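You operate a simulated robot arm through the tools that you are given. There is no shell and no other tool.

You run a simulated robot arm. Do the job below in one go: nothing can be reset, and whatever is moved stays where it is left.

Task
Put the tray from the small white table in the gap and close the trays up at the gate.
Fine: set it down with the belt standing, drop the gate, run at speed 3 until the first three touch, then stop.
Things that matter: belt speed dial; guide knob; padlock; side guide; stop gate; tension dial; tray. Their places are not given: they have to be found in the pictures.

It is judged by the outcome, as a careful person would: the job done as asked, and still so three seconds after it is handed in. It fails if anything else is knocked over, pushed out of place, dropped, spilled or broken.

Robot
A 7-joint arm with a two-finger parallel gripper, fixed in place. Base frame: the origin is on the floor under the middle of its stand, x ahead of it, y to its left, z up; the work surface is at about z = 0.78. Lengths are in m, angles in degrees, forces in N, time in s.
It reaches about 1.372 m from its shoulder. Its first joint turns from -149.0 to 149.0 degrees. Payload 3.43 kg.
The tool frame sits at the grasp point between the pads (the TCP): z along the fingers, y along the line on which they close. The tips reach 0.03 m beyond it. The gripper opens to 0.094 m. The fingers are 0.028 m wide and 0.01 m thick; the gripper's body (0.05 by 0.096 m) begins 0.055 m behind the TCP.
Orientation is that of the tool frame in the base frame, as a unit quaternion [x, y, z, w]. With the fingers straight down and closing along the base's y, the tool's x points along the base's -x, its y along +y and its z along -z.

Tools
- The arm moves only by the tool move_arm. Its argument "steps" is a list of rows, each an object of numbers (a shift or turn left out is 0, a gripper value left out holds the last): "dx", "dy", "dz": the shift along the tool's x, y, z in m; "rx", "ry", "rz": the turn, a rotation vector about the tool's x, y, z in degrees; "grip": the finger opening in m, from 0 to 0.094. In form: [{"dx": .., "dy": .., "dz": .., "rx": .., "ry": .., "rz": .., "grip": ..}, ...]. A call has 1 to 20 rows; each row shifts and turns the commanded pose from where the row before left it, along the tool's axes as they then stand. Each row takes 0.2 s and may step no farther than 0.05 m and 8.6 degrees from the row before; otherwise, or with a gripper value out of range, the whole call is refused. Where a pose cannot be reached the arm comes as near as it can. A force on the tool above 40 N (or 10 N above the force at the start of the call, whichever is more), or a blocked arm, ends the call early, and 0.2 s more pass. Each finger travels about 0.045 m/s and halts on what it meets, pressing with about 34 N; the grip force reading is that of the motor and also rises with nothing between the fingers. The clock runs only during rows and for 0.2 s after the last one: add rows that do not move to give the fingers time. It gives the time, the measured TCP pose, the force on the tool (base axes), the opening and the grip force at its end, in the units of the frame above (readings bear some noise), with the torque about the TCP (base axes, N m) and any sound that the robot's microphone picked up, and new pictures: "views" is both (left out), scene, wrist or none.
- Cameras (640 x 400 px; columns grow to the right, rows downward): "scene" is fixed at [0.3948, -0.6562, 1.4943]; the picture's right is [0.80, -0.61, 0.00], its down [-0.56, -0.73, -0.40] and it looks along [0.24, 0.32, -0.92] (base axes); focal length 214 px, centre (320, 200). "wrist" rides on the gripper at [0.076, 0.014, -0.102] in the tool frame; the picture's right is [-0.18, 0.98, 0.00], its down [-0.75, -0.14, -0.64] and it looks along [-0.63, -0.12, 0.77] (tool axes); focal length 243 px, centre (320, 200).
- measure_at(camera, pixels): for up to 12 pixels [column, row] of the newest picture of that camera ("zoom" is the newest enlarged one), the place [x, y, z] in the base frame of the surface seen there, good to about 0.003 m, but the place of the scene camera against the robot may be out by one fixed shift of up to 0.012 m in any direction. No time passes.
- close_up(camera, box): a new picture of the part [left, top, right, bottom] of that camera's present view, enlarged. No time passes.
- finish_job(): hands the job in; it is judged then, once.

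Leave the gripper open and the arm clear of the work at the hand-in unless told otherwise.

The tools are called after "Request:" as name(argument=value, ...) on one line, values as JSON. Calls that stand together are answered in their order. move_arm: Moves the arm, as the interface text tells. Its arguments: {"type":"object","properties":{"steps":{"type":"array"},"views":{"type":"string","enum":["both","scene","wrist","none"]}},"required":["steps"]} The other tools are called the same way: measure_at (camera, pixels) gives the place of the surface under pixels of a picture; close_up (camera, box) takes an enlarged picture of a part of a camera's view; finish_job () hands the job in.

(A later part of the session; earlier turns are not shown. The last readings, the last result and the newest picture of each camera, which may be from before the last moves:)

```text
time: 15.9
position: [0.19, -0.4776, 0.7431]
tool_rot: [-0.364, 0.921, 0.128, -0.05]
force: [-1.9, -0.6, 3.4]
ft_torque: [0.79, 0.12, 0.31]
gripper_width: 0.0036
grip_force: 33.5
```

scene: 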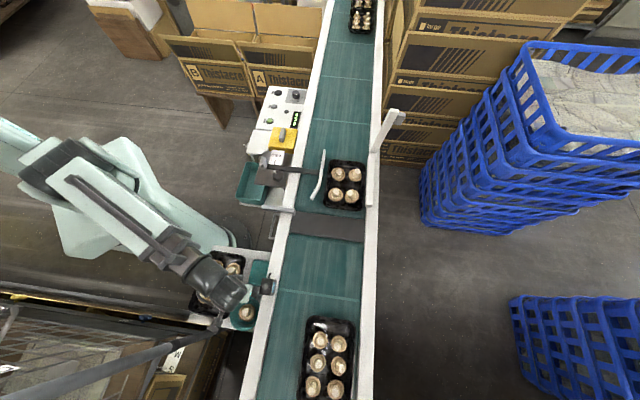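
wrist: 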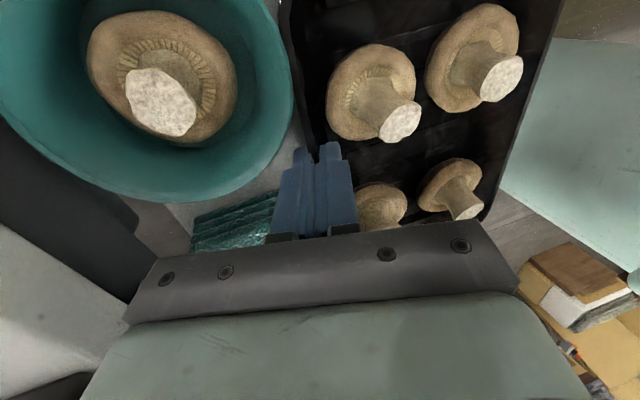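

The gripper has closed on a 3.6 mm wall with 33.5 N. The bowl rim sits right beside the tray edge, so I'll lift while easing the tray a few mm inward, away from the bowl, and then check.

Request:
move_arm(steps=[{"dy": 0.0045, "dz": -0.0049}, {"dy": 0.0045, "dz": -0.0049}, {"dy": 0.0028, "dz": -0.0096}, {"dy": 0.0028, "dz": -0.0096}])

```text
time: 16.9
position: [0.1847, -0.4728, 0.7757]
tool_rot: [-0.363, 0.922, 0.128, -0.049]
force: [-0.4, -0.1, -2.2]
ft_torque: [-0.09, -0.07, 0.01]
gripper_width: 0.0022
grip_force: 33.8
```

scene: 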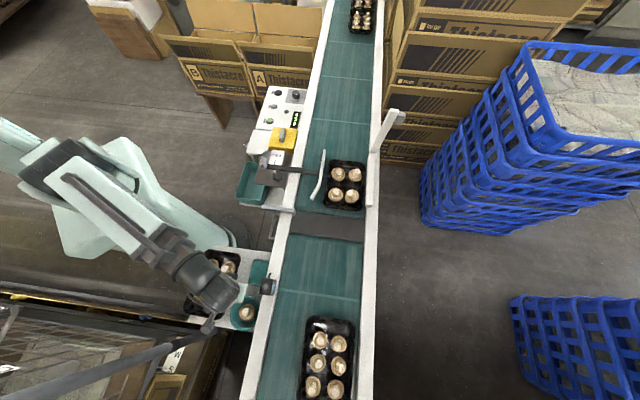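
wrist: 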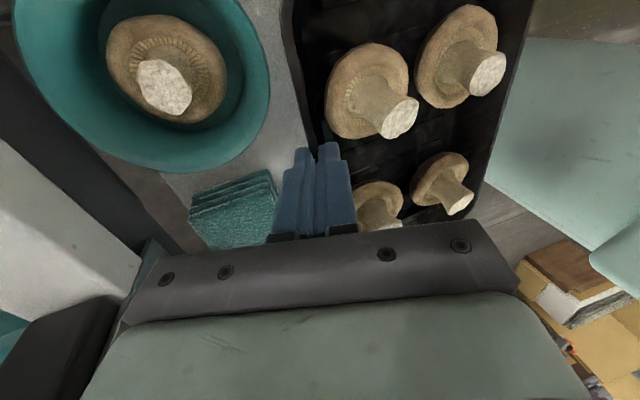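

The tool now carries about 2.2 N with a small torque, so the tray seems to be off the table. I'll measure how level it hangs.

Request:
measure_at(camera="wrist", pixels=[[305, 60], [300, 20], [500, 150], [520, 60], [478, 205], [345, 170], [400, 170], [420, 150], [320, 140], [450, 130]])

Request:
close_up(camera="wrist", box=[200, 0, 560, 240])

Request:
close_up(camera="scene", box=[170, 230, 300, 340])

```text
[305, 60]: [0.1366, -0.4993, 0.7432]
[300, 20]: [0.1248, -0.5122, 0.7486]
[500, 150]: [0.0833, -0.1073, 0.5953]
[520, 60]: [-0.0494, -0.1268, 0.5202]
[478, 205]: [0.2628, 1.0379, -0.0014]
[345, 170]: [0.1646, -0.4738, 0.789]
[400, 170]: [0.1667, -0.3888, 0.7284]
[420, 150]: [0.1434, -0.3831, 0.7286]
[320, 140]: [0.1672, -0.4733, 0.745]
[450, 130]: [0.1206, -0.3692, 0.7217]
```

```text
1.67 times, centred on (380, 120) of wrist
```

zoom: 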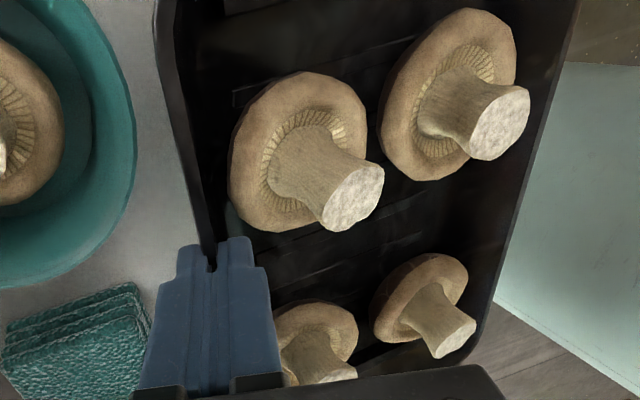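

```text
3.64 times, centred on (235, 285) of scene
```

zoom: 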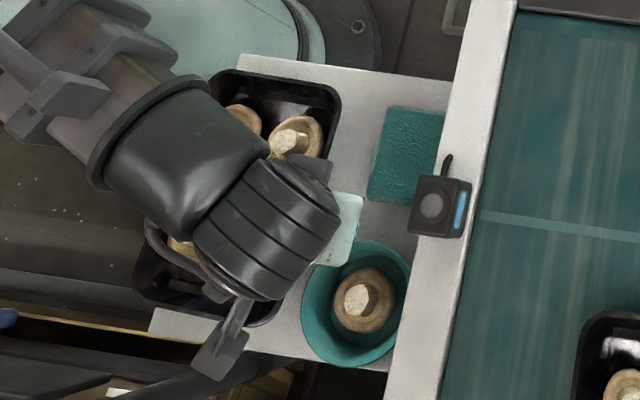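

The tray hangs with its left side about 8° low, and the mushrooms are steady. I'll lift it straight up past the sensor, then up and outward.

Request:
move_arm(steps=[{"dy": 0.0055, "dz": -0.0192}, {"dy": 0.0055, "dz": -0.0192}, {"dy": 0.0055, "dz": -0.0192}, {"dy": 0.0055, "dz": -0.0192}, {"dy": 0.0055, "dz": -0.0192}, {"dy": -0.0051, "dz": -0.0186}, {"dy": -0.0051, "dz": -0.0186}, {"dy": -0.0051, "dz": -0.0186}, {"dy": -0.0051, "dz": -0.0186}, {"dy": -0.0051, "dz": -0.0186}])

```text
time: 19.1
position: [0.2188, -0.5163, 0.9237]
tool_rot: [-0.363, 0.922, 0.124, -0.05]
force: [-0.8, 0.4, -1.5]
ft_torque: [-0.1, -0.08, 0.0]
gripper_width: 0.0019
grip_force: 33.7
out of reach, approached as far as the arm can: row 8, 9, 10
```

scene: 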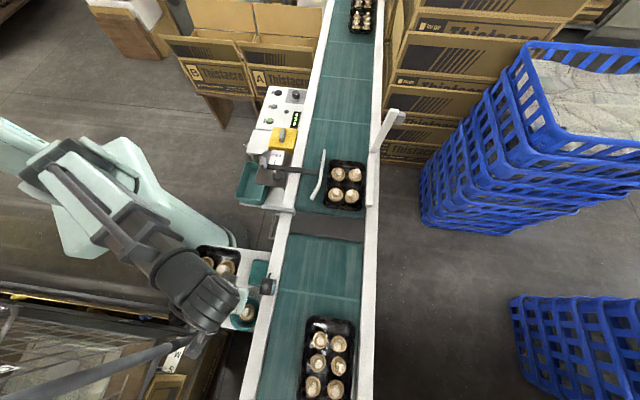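
wrist: 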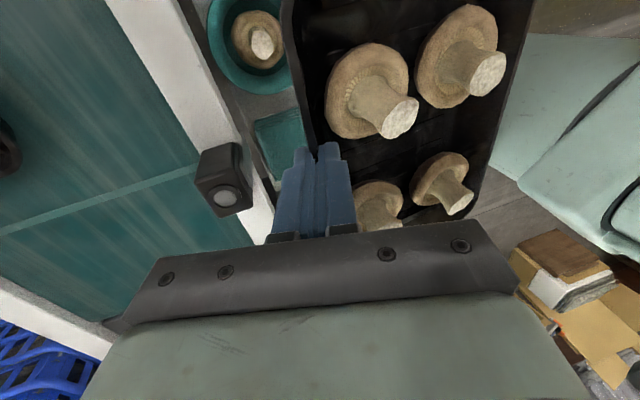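

The arm is at its fold limit again. I'll go outward and upward together in small steps before crossing the sensor.

Request:
move_arm(steps=[{"dx": 0.0041, "dy": -0.0077, "dz": -0.0125}, {"dx": 0.0041, "dy": -0.0077, "dz": -0.0145}, {"dx": 0.0041, "dy": -0.0077, "dz": -0.0145}, {}])

```text
time: 20.1
position: [0.2307, -0.5563, 0.9329]
tool_rot: [-0.363, 0.922, 0.123, -0.049]
force: [0.3, -0.3, -0.4]
ft_torque: [-0.11, -0.06, 0.04]
gripper_width: 0.0021
grip_force: 33.6
out of reach, approached as far as the arm can: row 1, 2, 3
```

scene: 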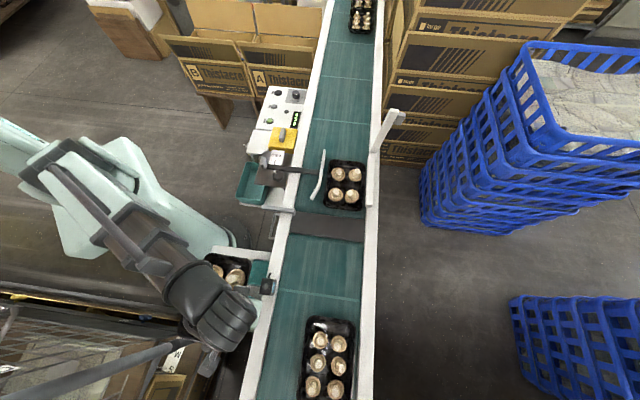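
wrist: 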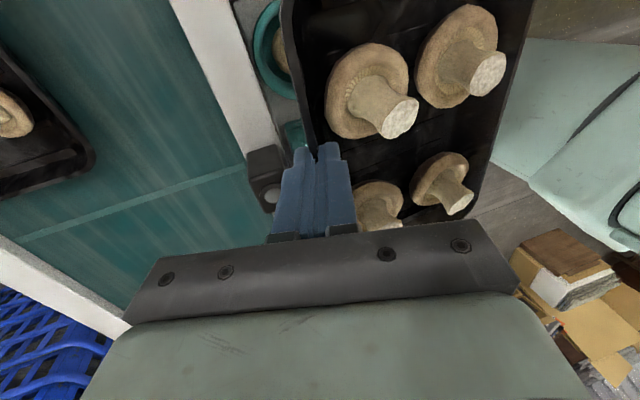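

The tray is still held, at z≈0.933. Before crossing the sensor I'll check the heights of the tray's low side and the sensor's top and cable.

Request:
close_up(camera="scene", box=[190, 235, 300, 335])

Request:
close_up(camera="wrist", box=[180, 0, 540, 240])

Request:
measure_at(camera="wrist", pixels=[[262, 165], [275, 160], [298, 100], [290, 30], [430, 130], [490, 150], [500, 110], [520, 30], [465, 215], [400, 165], [440, 120], [285, 150]])

```text
4.00 times, centred on (245, 285) of scene
```

zoom: 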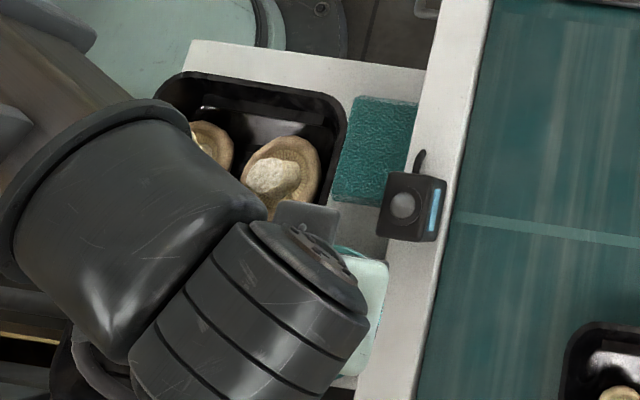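

```text
1.67 times, centred on (360, 120) of wrist
```

zoom: 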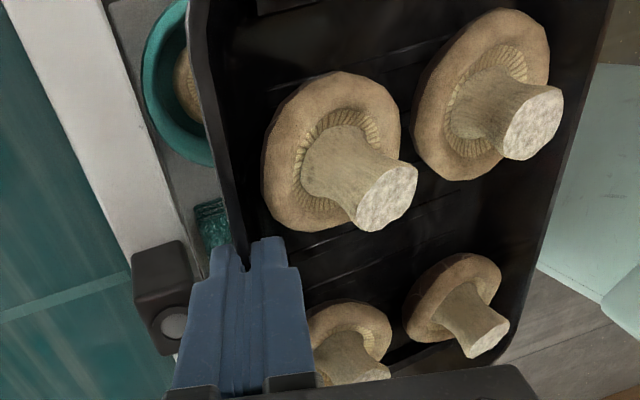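

```text
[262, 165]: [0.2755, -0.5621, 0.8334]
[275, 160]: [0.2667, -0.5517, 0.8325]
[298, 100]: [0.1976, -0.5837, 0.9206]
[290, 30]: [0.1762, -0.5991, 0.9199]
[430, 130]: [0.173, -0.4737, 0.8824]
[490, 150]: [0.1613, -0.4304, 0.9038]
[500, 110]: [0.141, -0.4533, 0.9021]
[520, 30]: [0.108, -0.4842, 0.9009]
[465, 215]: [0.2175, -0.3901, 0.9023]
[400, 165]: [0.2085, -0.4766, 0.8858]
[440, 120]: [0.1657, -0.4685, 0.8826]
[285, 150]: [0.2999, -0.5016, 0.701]
```

The tray's low side has its bottom at about 0.873 and the sensor tops out at about 0.857, so it clears. I'll carry the tray level toward the gap in small steps.

Request:
move_arm(steps=[{"dx": -0.0102, "dy": -0.0177, "dz": -0.0049}, {"dx": -0.0102, "dy": -0.0177, "dz": -0.0049}, {"dx": -0.0102, "dy": -0.0177, "dz": -0.0049}, {"dx": -0.0102, "dy": -0.0177, "dz": -0.0049}])

```text
time: 21.1
position: [0.3101, -0.5812, 0.9314]
tool_rot: [-0.363, 0.922, 0.127, -0.05]
force: [0.2, -0.8, -2.0]
ft_torque: [-0.07, -0.05, 0.0]
gripper_width: 0.0022
grip_force: 34.2
```

scene: 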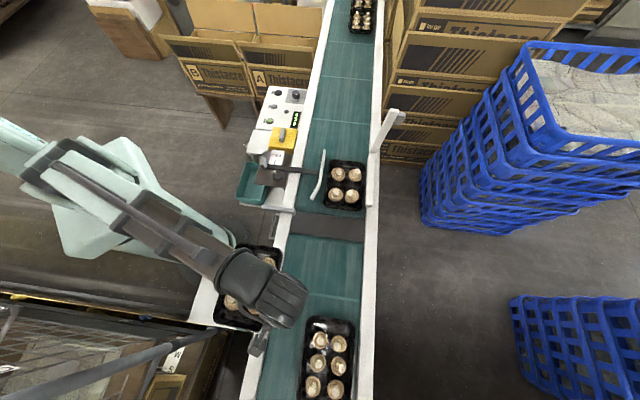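
wrist: 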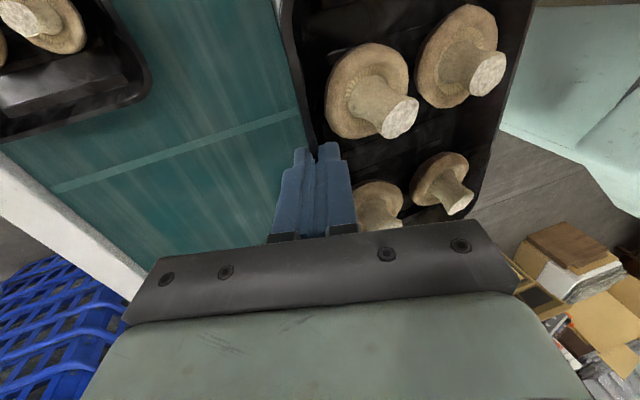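

That passed cleanly. I'll continue on to above the gap.

Request:
move_arm(steps=[{"dx": -0.0112, "dy": -0.0194, "dz": -0.0064}, {"dx": -0.0112, "dy": -0.0194, "dz": -0.0064}, {"dx": -0.0112, "dy": -0.0194, "dz": -0.0064}, {"dx": -0.0112, "dy": -0.0194, "dz": -0.0064}, {"dx": -0.0112, "dy": -0.0194, "dz": -0.0064}, {"dx": -0.0112, "dy": -0.0194, "dz": -0.0064}, {"dx": -0.0112, "dy": -0.0194, "dz": -0.0064}, {"dx": -0.0112, "dy": -0.0194, "dz": -0.0064}, {"dx": -0.0112, "dy": -0.0194, "dz": -0.0064}, {"dx": -0.0112, "dy": -0.0194, "dz": -0.0064}])

```text
time: 23.3
position: [0.5311, -0.6542, 0.9416]
tool_rot: [-0.363, 0.922, 0.129, -0.049]
force: [0.1, 0.6, -2.9]
ft_torque: [-0.1, -0.06, 0.03]
gripper_width: 0.0024
grip_force: 33.8
```

scene: 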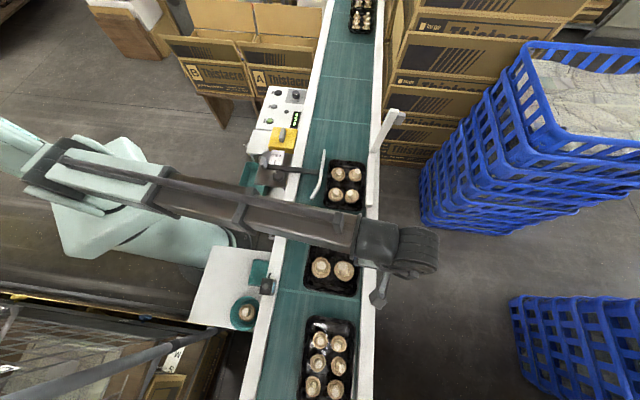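
wrist: 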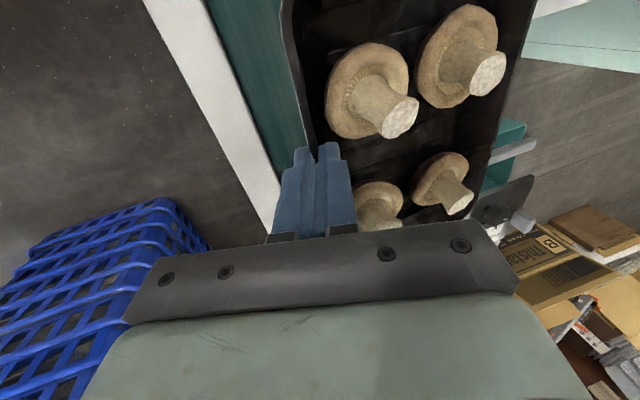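

The tray is over the gap. I'll tip the hand about 8.6° further to level the tray and turn it 2.6° to line up with the belt, then check.

Request:
move_arm(steps=[{"rx": -3}, {"rx": -3}, {"rx": -2.6}, {"ry": 1.1, "rz": -2.36}, {}])

```text
time: 24.5
position: [0.5318, -0.6592, 0.9091]
tool_rot: [-0.383, 0.909, 0.151, -0.069]
force: [-0.6, -0.4, -0.3]
ft_torque: [-0.11, -0.07, 0.03]
gripper_width: 0.0021
grip_force: 33.9
out of reach, approached as far as the arm can: row 1, 2, 4
```

scene: 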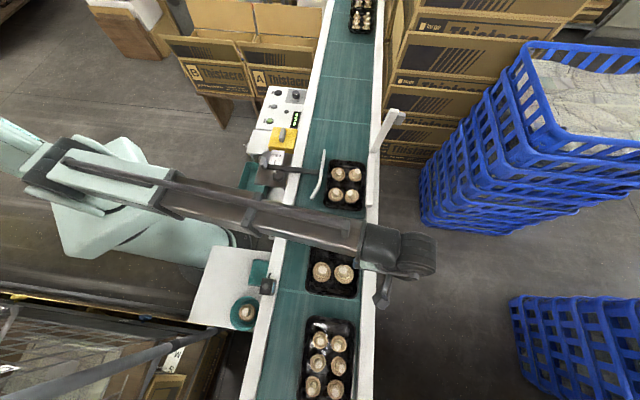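
wrist: 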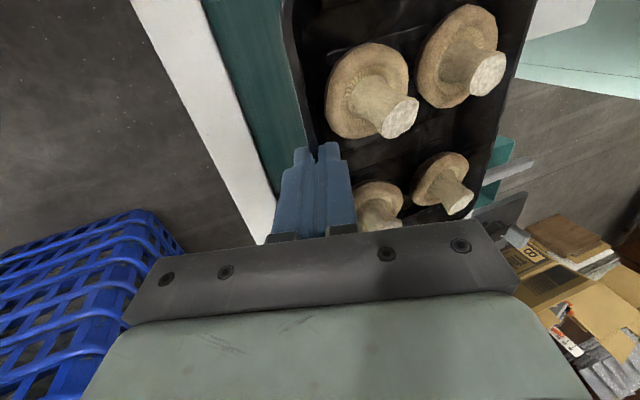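

The wrist can tilt further only when lower, so I'll lower gradually and add tilt as I go.

Request:
move_arm(steps=[{"dy": -0.0049, "dz": 0.0142}, {"dy": -0.0049, "dz": 0.0142}, {"dy": -0.0033, "dz": 0.0095}, {"rx": -1.5}, {}])

```text
time: 25.7
position: [0.5322, -0.6591, 0.8708]
tool_rot: [-0.379, 0.906, 0.173, -0.076]
force: [-0.7, 0.4, -1.6]
ft_torque: [-0.07, -0.05, 0.02]
gripper_width: 0.0023
grip_force: 33.9
```

scene: 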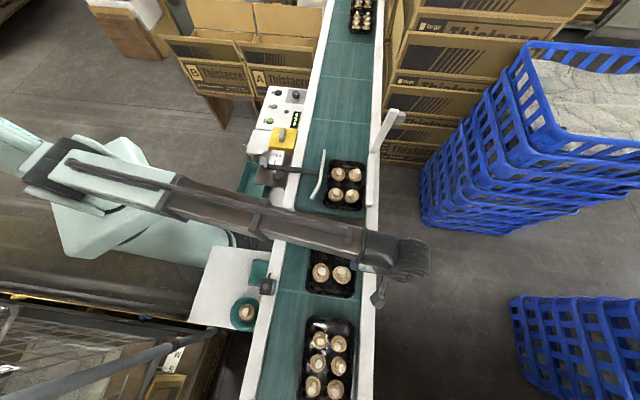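
wrist: 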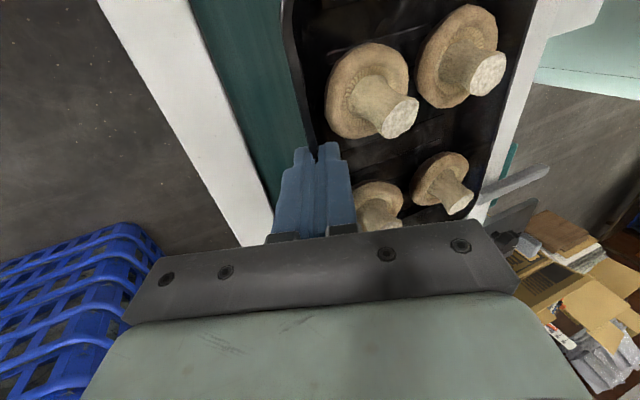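

The tilt is now about 21.8° with no reach warning. I'll measure how level the tray is.

Request:
measure_at(camera="wrist", pixels=[[298, 100], [290, 30], [490, 150], [500, 110], [520, 30], [465, 212], [430, 130], [400, 165], [445, 118], [340, 20], [250, 120], [160, 80]])

Request:
close_up(camera="wrist", box=[200, 0, 560, 240])

```text
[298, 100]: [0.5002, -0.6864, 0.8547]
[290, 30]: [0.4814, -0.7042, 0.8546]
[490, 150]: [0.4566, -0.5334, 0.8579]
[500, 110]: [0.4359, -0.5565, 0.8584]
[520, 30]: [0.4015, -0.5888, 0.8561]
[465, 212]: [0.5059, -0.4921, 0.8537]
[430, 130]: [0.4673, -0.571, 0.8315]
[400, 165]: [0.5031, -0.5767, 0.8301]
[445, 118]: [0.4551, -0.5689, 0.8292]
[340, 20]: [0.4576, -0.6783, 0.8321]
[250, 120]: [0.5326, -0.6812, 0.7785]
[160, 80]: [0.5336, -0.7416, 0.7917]
```

```text
1.67 times, centred on (380, 120) of wrist
```

zoom: 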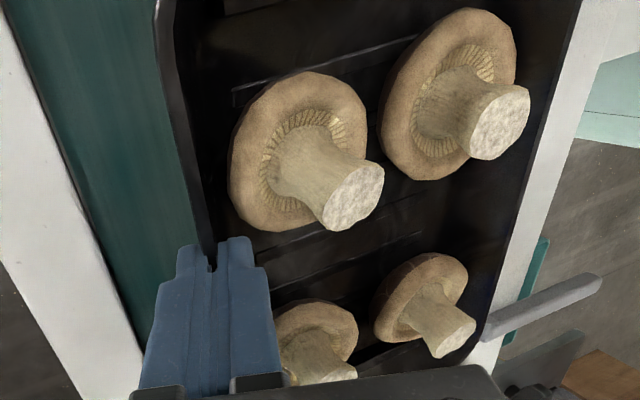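

The tray is level, with both rims at about 0.855. Its left edge runs parallel to the belt at about 45°, and it sits laterally in line with the others. I'll lower it most of the way.

Request:
move_arm(steps=[{"dy": -0.00325, "dz": 0.0081}, {"dy": -0.00325, "dz": 0.0081}, {"dy": -0.00325, "dz": 0.0081}, {"dy": -0.00325, "dz": 0.0081}, {}])

```text
time: 26.9
position: [0.5313, -0.6587, 0.8347]
tool_rot: [-0.38, 0.905, 0.175, -0.076]
force: [0.1, -0.6, -1.3]
ft_torque: [-0.13, -0.06, 0.01]
gripper_width: 0.0021
grip_force: 33.5
```

scene: 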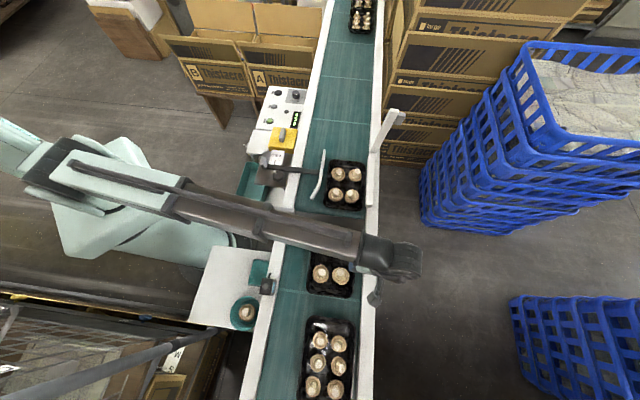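
wrist: 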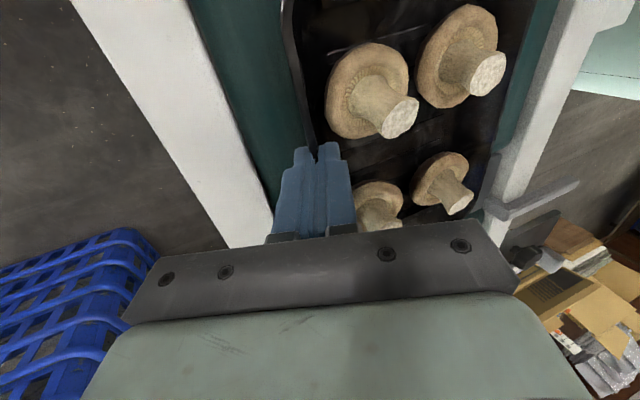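

About 8 mm are left. I'll lower in 2 mm steps and watch the force.

Request:
move_arm(steps=[{"dy": -0.00075, "dz": 0.0019}, {"dy": -0.00075, "dz": 0.0019}, {"dy": -0.00075, "dz": 0.0019}, {}], views="wrist")

```text
time: 27.9
position: [0.5314, -0.6603, 0.8286]
tool_rot: [-0.38, 0.905, 0.172, -0.076]
force: [0.7, 0.5, -1.4]
ft_torque: [-0.11, -0.05, 0.0]
gripper_width: 0.0019
grip_force: 34.5
```

wrist: 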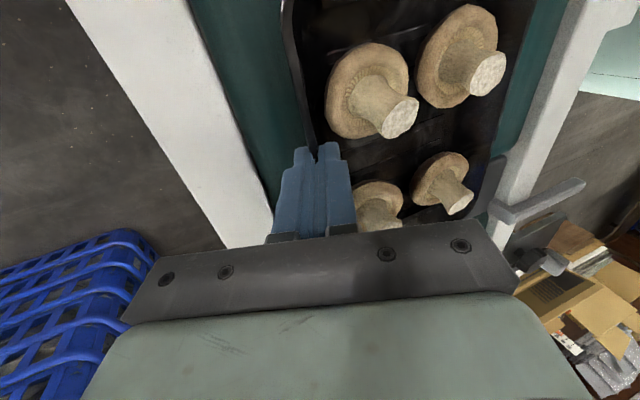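

There's no contact yet. I'll measure the rim and belt heights to see what's left.

Request:
measure_at(camera="wrist", pixels=[[298, 100], [290, 30], [500, 110], [520, 30], [445, 118], [430, 130], [250, 120], [230, 60], [525, 110], [400, 165]])

Request:
move_arm(steps=[{"dy": -0.00075, "dz": 0.0019}, {}], views="none")

```text
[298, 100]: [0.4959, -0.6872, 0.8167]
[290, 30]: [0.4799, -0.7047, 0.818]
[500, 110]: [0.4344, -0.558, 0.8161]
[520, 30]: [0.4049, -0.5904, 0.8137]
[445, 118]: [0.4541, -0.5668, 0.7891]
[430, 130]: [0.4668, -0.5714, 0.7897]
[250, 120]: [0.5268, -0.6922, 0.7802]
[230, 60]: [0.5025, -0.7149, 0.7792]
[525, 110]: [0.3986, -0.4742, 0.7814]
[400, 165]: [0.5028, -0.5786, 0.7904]
```

```text
time: 28.5
position: [0.5301, -0.6598, 0.8273]
tool_rot: [-0.38, 0.906, 0.174, -0.075]
force: [-0.5, 0.7, -1.0]
ft_torque: [-0.09, -0.08, 0.02]
gripper_width: 0.0022
grip_force: 33.4
```

Request:
move_arm(steps=[{"dy": -0.00075, "dz": 0.0019}, {}, {"dy": -0.0004, "dz": 0.00095}, {}], views="none")

```text
time: 29.5
position: [0.5308, -0.6592, 0.8246]
tool_rot: [-0.38, 0.905, 0.173, -0.076]
force: [0.7, -0.1, -1.8]
ft_torque: [-0.12, -0.09, -0.02]
gripper_width: 0.0023
grip_force: 34.6
```

The force is still at tray weight (−1.8 N). I'll continue down by 1 mm steps.

Request:
move_arm(steps=[{"dy": -0.0004, "dz": 0.00095}, {}, {"dy": -0.0004, "dz": 0.00095}, {}], views="wrist")

```text
time: 30.5
position: [0.5314, -0.6579, 0.8217]
tool_rot: [-0.38, 0.905, 0.174, -0.075]
force: [1.9, -2.8, 10.3]
ft_torque: [0.64, -0.49, -0.25]
gripper_width: 0.0019
grip_force: 34.6
```

wrist: 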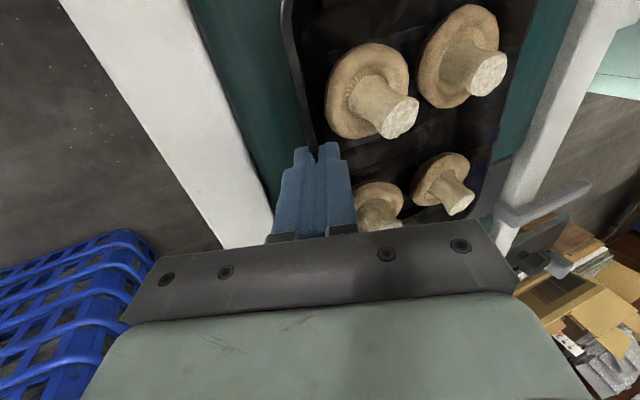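

The tray is on the belt, with the tool showing +10 N. I'll ease up 1 mm to unload it, then open the fingers to 0.026.

Request:
move_arm(steps=[{"dy": 0.0004, "dz": -0.00095}, {}, {"grip": 0.012}, {"grip": 0.024}, {}, {}])

```text
time: 31.9
position: [0.5302, -0.6607, 0.8224]
tool_rot: [-0.38, 0.906, 0.173, -0.075]
force: [-0.6, -0.4, -0.9]
ft_torque: [-0.02, -0.03, 0.0]
gripper_width: 0.0235
grip_force: 0.0
```

scene: 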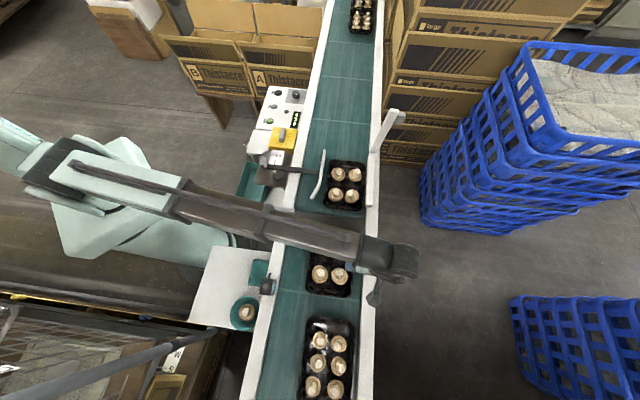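
wrist: 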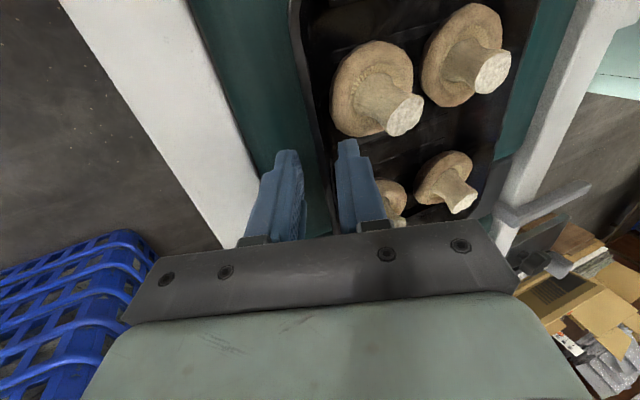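

The tray is released. I'll back the fingers out along the tool axis.

Request:
move_arm(steps=[{"dz": -0.015}, {"dz": -0.02}, {"dz": -0.03}, {"dz": -0.03}])

```text
time: 32.9
position: [0.5577, -0.6847, 0.8936]
tool_rot: [-0.382, 0.907, 0.162, -0.072]
force: [0.8, -1.0, 0.9]
ft_torque: [0.01, 0.0, 0.01]
gripper_width: 0.024
grip_force: 0.0
out of reach, approached as far as the arm can: row 4
```

scene: 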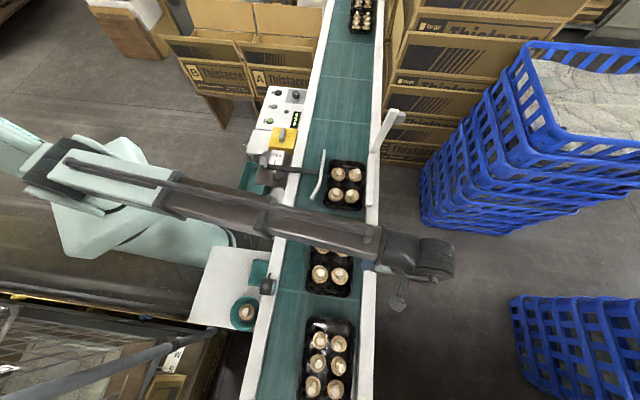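
wrist: 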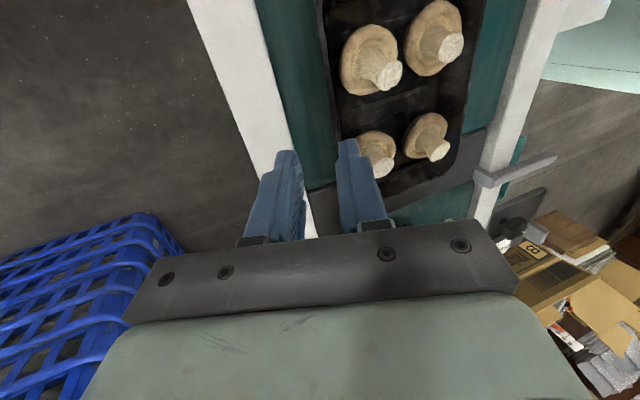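

The tray stands in the gap with all four mushrooms in place. Next I'll bring the tool upright, rise, and open the fingers for the gate.

Request:
move_arm(steps=[{"dz": -0.005, "rx": 6.8}, {"dz": -0.01, "rx": 6.8}, {"dz": -0.01, "rx": 6.8}, {"dz": -0.03, "grip": 0.08}, {"dz": -0.04}, {"dz": -0.04}, {"dz": -0.04}])

```text
time: 34.5
position: [0.5644, -0.6918, 1.0689]
tool_rot: [-0.387, 0.922, 0.01, -0.008]
force: [0.0, -0.2, 0.1]
ft_torque: [0.02, 0.0, 0.0]
gripper_width: 0.0798
grip_force: 0.1
```

scene: 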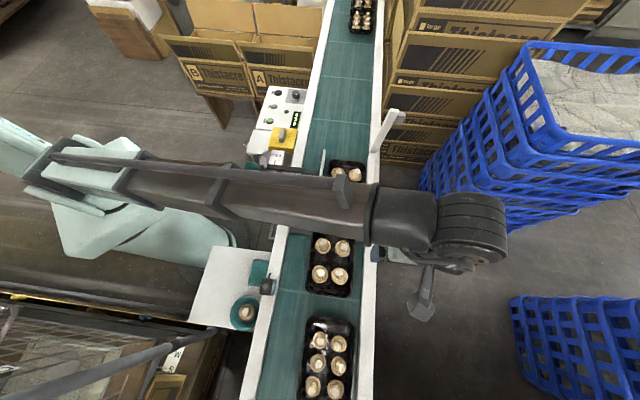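
wrist: 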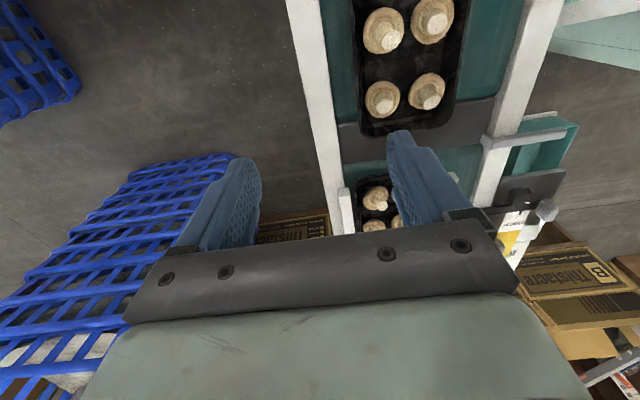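

The tool is upright and aligned with the belt. I'll move along toward the gate at z≈1.09 and stop about 10 cm short to look.

Request:
move_arm(steps=[{"dx": -0.044, "dy": -0.0032, "dz": -0.0034}, {"dx": -0.044, "dy": -0.0032, "dz": -0.0034}, {"dx": -0.044, "dy": -0.0032, "dz": -0.0034}, {"dx": -0.044, "dy": -0.0032, "dz": -0.0034}, {"dx": -0.044, "dy": -0.0032, "dz": -0.0034}, {"dx": -0.044, "dy": -0.0032, "dz": -0.0034}, {"dx": -0.044, "dy": -0.0032, "dz": -0.0034}])

```text
time: 36.1
position: [0.7953, -0.4879, 1.0902]
tool_rot: [-0.387, 0.922, 0.011, -0.007]
force: [0.5, -0.7, -0.3]
ft_torque: [0.02, 0.02, 0.01]
gripper_width: 0.0801
grip_force: 0.1
```

scene: 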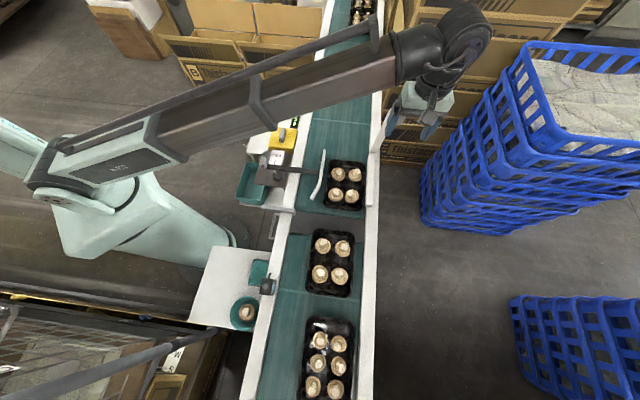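
wrist: 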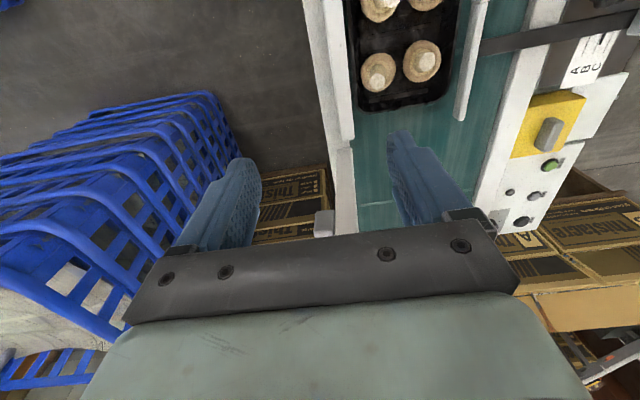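

The gate arm is at about (345,190) and its handle block at (323,222) in the wrist view. I'll zoom and measure their faces.

Request:
close_up(camera="wrist", box=[260, 90, 420, 240])

Request:
measure_at(camera="wrist", pixels=[[343, 150], [343, 180], [344, 210], [345, 228], [323, 213], [323, 232], [355, 180], [334, 190], [316, 225], [337, 140], [330, 225], [340, 228]])

```text
2.67 times, centred on (340, 165) of wrist
```

zoom: 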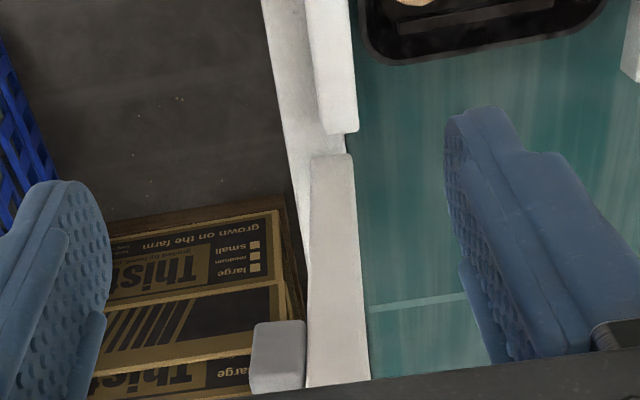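

```text
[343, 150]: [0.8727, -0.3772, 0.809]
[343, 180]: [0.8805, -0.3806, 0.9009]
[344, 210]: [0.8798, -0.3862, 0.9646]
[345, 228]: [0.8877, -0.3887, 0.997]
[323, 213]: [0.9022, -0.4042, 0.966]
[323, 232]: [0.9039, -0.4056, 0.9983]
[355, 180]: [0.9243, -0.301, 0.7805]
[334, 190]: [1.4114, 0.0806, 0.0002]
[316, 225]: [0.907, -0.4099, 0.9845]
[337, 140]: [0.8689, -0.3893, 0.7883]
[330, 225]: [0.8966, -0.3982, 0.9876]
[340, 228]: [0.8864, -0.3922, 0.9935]
```

The arm's near face is at s≈0.342 along the belt, and the arm plus handle spans about 4.5 cm across. I'll centre the open fork over it at height, then check from above.

Request:
move_arm(steps=[{"dx": -0.036, "dy": -0.0014, "rx": 1.4}, {"dx": -0.036, "dy": -0.0014}, {"dx": -0.036, "dy": -0.0014}, {"dx": -0.036, "dy": -0.0014}, {}])

```text
time: 37.3
position: [0.9012, -0.3866, 1.0889]
tool_rot: [-0.388, 0.922, -0.001, -0.002]
force: [-0.3, -0.4, 0.4]
ft_torque: [0.04, -0.01, -0.02]
gripper_width: 0.08
grip_force: 0.1
```

scene: 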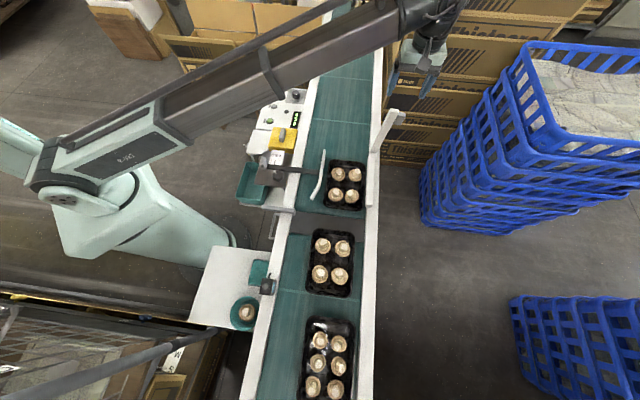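
wrist: 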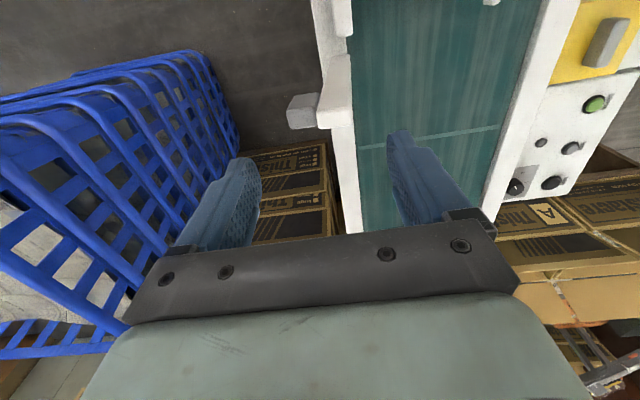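

Request:
measure_at(camera="wrist", pixels=[[337, 85], [340, 100], [330, 100], [350, 95], [302, 105], [302, 122], [290, 112], [318, 100], [345, 70], [336, 108]])

Request:
close_up(camera="wrist", box=[260, 30, 400, 140])

```text
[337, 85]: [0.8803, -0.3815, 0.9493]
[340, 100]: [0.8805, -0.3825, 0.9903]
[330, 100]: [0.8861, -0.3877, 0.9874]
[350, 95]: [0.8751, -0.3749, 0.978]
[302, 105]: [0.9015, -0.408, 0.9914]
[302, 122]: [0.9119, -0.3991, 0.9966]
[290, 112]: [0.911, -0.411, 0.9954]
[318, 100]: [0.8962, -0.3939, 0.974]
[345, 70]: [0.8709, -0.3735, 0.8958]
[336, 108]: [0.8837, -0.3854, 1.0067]
```

```text
3.64 times, centred on (330, 85) of wrist
```

zoom: 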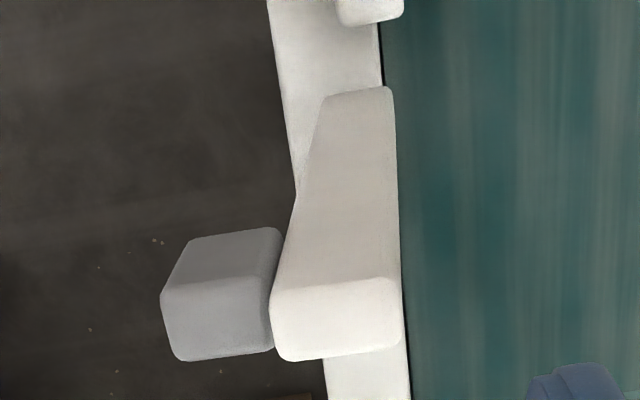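

The arm and handle span n −0.885 to −0.940, and my fork is centred at −0.914 with 8 cm between the fingers. I'll go down so the fingers straddle the top of the arm.

Request:
move_arm(steps=[{"dz": 0.026}, {"dz": 0.026}, {"dz": 0.026}, {"dz": 0.024}, {}])

```text
time: 38.5
position: [0.9031, -0.3883, 0.9873]
tool_rot: [-0.388, 0.922, -0.001, -0.002]
force: [0.9, 0.6, 0.2]
ft_torque: [0.05, -0.03, -0.02]
gripper_width: 0.0801
grip_force: 0.1
```

scene: 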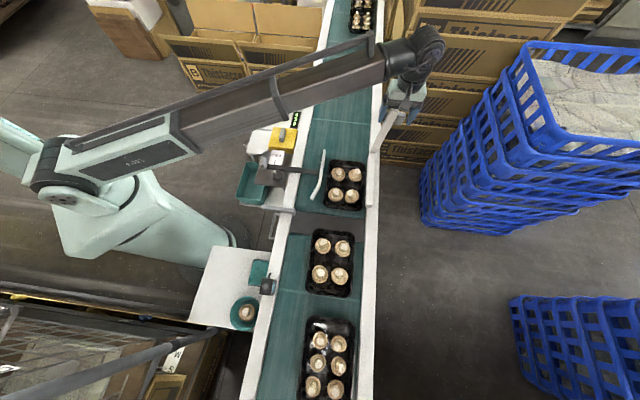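
wrist: 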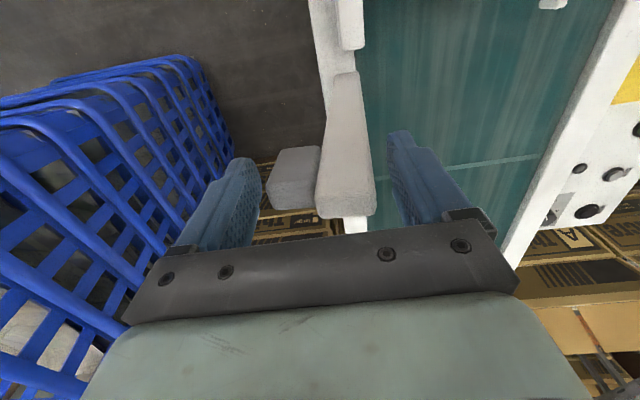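

The arm and handle are between the fingers. I'll push gently toward the belt and watch the force.

Request:
move_arm(steps=[{"dy": 0.01}, {"dy": 0.01}, {"dy": 0.01}, {"dy": 0.01}, {}])

```text
time: 39.7
position: [0.8716, -0.3599, 0.9879]
tool_rot: [-0.387, 0.922, -0.001, -0.001]
force: [0.5, -0.4, -1.0]
ft_torque: [0.01, -0.02, 0.02]
gripper_width: 0.0798
grip_force: 0.0
```

scene: 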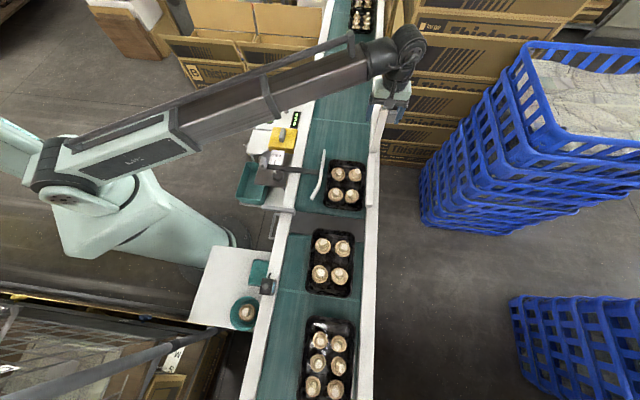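
wrist: 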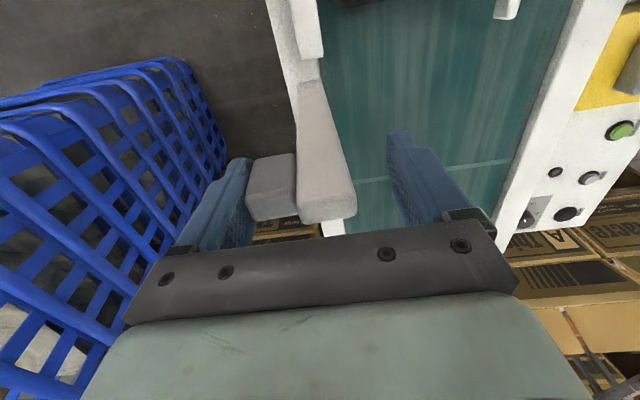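

The handle moves with almost no resistance. I'll continue past upright.

Request:
move_arm(steps=[{"dy": 0.01}, {"dy": 0.01}, {"dy": 0.01}, {"dy": 0.01}, {}])

```text
time: 40.9
position: [0.8436, -0.3323, 0.9872]
tool_rot: [-0.388, 0.922, -0.002, -0.002]
force: [0.9, -0.5, 0.0]
ft_torque: [-0.01, 0.0, 0.02]
gripper_width: 0.0802
grip_force: 0.0
```

scene: 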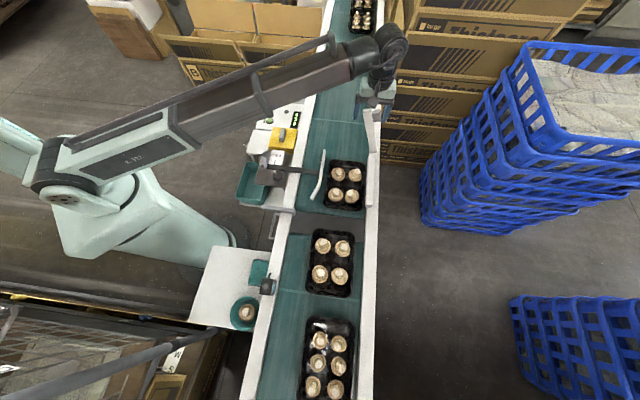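
wrist: 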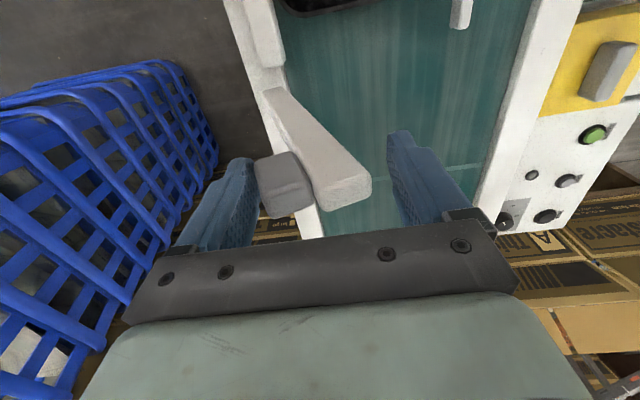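

The arm has passed upright and stays against the outer finger, so its hinge is stiff enough not to fall on its own. I'll swing it on, following its arc to about 45°.

Request:
move_arm(steps=[{"dy": 0.01175, "dz": -0.0015}, {"dy": 0.01175, "dz": -0.0015}, {"dy": 0.01175, "dz": -0.0015}, {"dy": 0.01175, "dz": -0.0015}, {"dy": 0.00975, "dz": 0.0045}, {"dy": 0.00975, "dz": 0.0045}, {"dy": 0.00975, "dz": 0.0045}, {"dy": 0.00975, "dz": 0.0045}, {}])

```text
time: 42.9
position: [0.7824, -0.2726, 0.976]
tool_rot: [-0.387, 0.922, -0.002, -0.002]
force: [0.3, 0.5, -0.6]
ft_torque: [-0.01, -0.01, -0.01]
gripper_width: 0.0798
grip_force: 0.0
```

scene: 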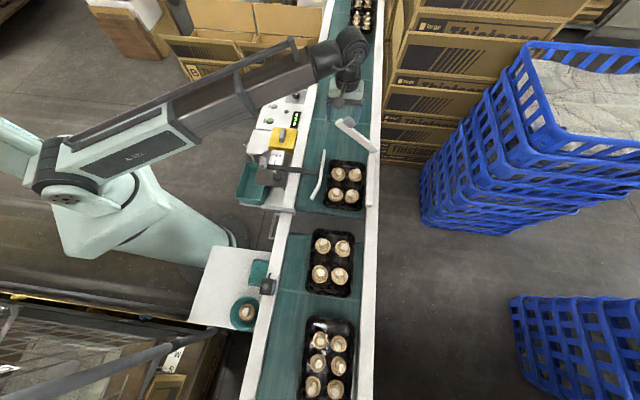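
wrist: 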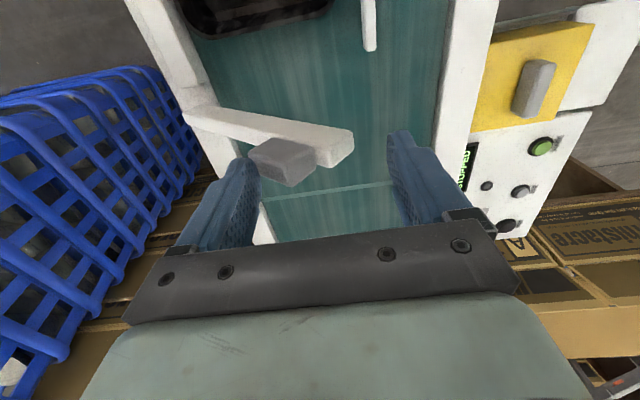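

The arm is leaning over the belt now. I'll measure its tip to see how far down it is.

Request:
measure_at(camera="wrist", pixels=[[335, 150], [300, 128], [230, 115], [283, 160], [290, 175], [265, 155], [345, 160]])

Request:
close_up(camera="scene", box=[300, 70, 420, 170])

```text
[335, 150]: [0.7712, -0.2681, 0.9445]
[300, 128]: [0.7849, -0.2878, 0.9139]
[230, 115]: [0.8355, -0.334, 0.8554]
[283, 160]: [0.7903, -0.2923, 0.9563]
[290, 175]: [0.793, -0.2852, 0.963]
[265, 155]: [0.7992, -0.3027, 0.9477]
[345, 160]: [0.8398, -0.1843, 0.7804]
```

```text
4.00 times, centred on (360, 120) of scene
```

zoom: 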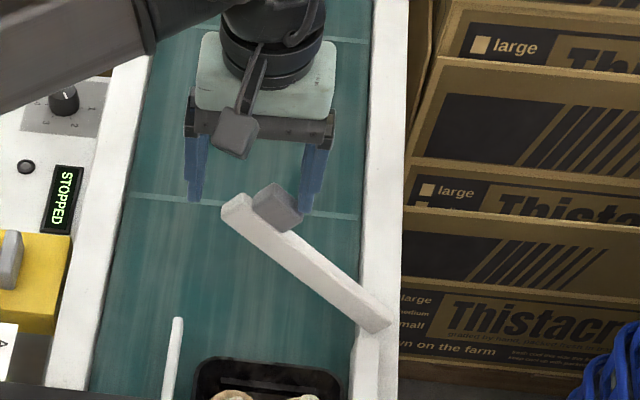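

The lean is about 46°, as planned. I'll continue to about 75°.

Request:
move_arm(steps=[{"dy": 0.0083, "dz": 0.0075}, {"dy": 0.0083, "dz": 0.0075}, {"dy": 0.0083, "dz": 0.0075}, {"dy": 0.0083, "dz": 0.0075}, {"dy": 0.006, "dz": 0.00925}, {"dy": 0.006, "dz": 0.00925}, {"dy": 0.006, "dz": 0.00925}, {"dy": 0.006, "dz": 0.00925}, {}])

```text
time: 44.9
position: [0.7414, -0.2315, 0.9085]
tool_rot: [-0.387, 0.922, -0.001, -0.001]
force: [-0.8, 0.3, 0.1]
ft_torque: [0.03, 0.02, -0.02]
gripper_width: 0.0798
grip_force: 0.1
```

scene: 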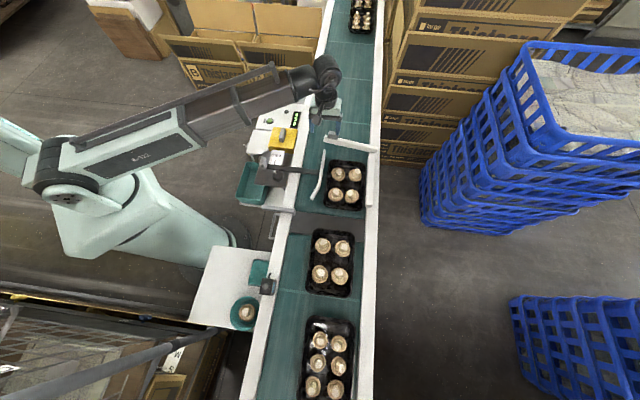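
wrist: 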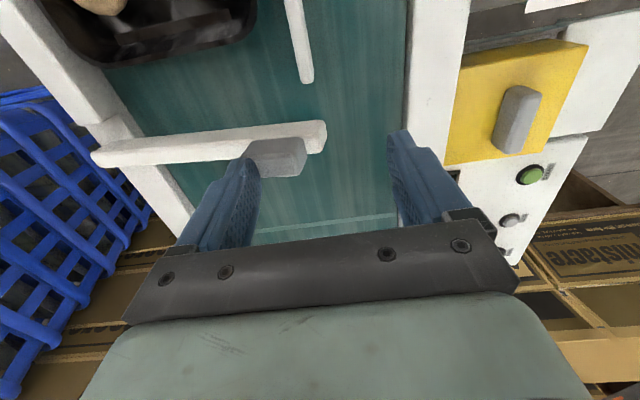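

Request:
measure_at(camera="wrist", pixels=[[310, 140], [250, 138], [180, 145], [125, 152], [275, 155], [290, 165], [230, 65], [250, 40], [303, 75], [160, 60]])

Request:
close_up(camera="wrist", box=[60, 80, 420, 250])

```text
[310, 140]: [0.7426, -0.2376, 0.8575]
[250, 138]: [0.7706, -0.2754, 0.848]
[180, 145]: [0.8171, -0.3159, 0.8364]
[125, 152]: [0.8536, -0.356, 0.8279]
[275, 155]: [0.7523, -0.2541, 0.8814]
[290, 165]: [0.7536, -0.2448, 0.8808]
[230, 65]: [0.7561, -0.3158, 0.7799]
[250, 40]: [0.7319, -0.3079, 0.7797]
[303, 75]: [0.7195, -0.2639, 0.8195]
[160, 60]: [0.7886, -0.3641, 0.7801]
```

```text
1.78 times, centred on (240, 165) of wrist
```

zoom: 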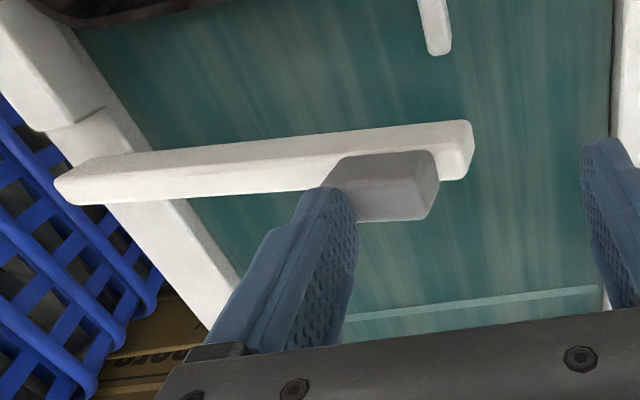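

The arm is about 10° above horizontal. The outer fingertip is beside the handle, over the bar, so I'll press straight down gently.

Request:
move_arm(steps=[{"dz": 0.01}, {"dz": 0.01}, {"dz": 0.01}, {"dz": 0.008}, {"dz": 0.006}, {}])

```text
time: 45.9
position: [0.7405, -0.2328, 0.8789]
tool_rot: [-0.387, 0.922, -0.005, 0.001]
force: [-4.0, 1.9, 25.2]
ft_torque: [-0.62, -0.67, 0.1]
gripper_width: 0.0777
grip_force: 0.0
stopped in row 4: the force on the tool passed its limit at 51 N (the readings are from after the stop); the commanded pose is now the measured one
```

scene: 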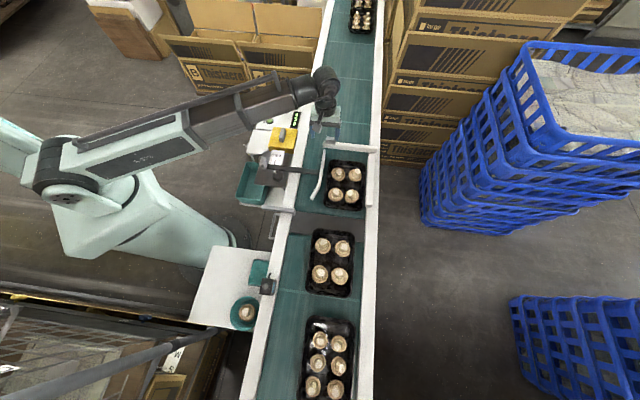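
wrist: 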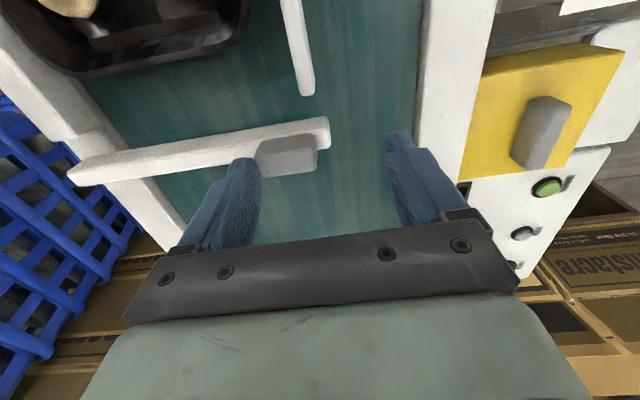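

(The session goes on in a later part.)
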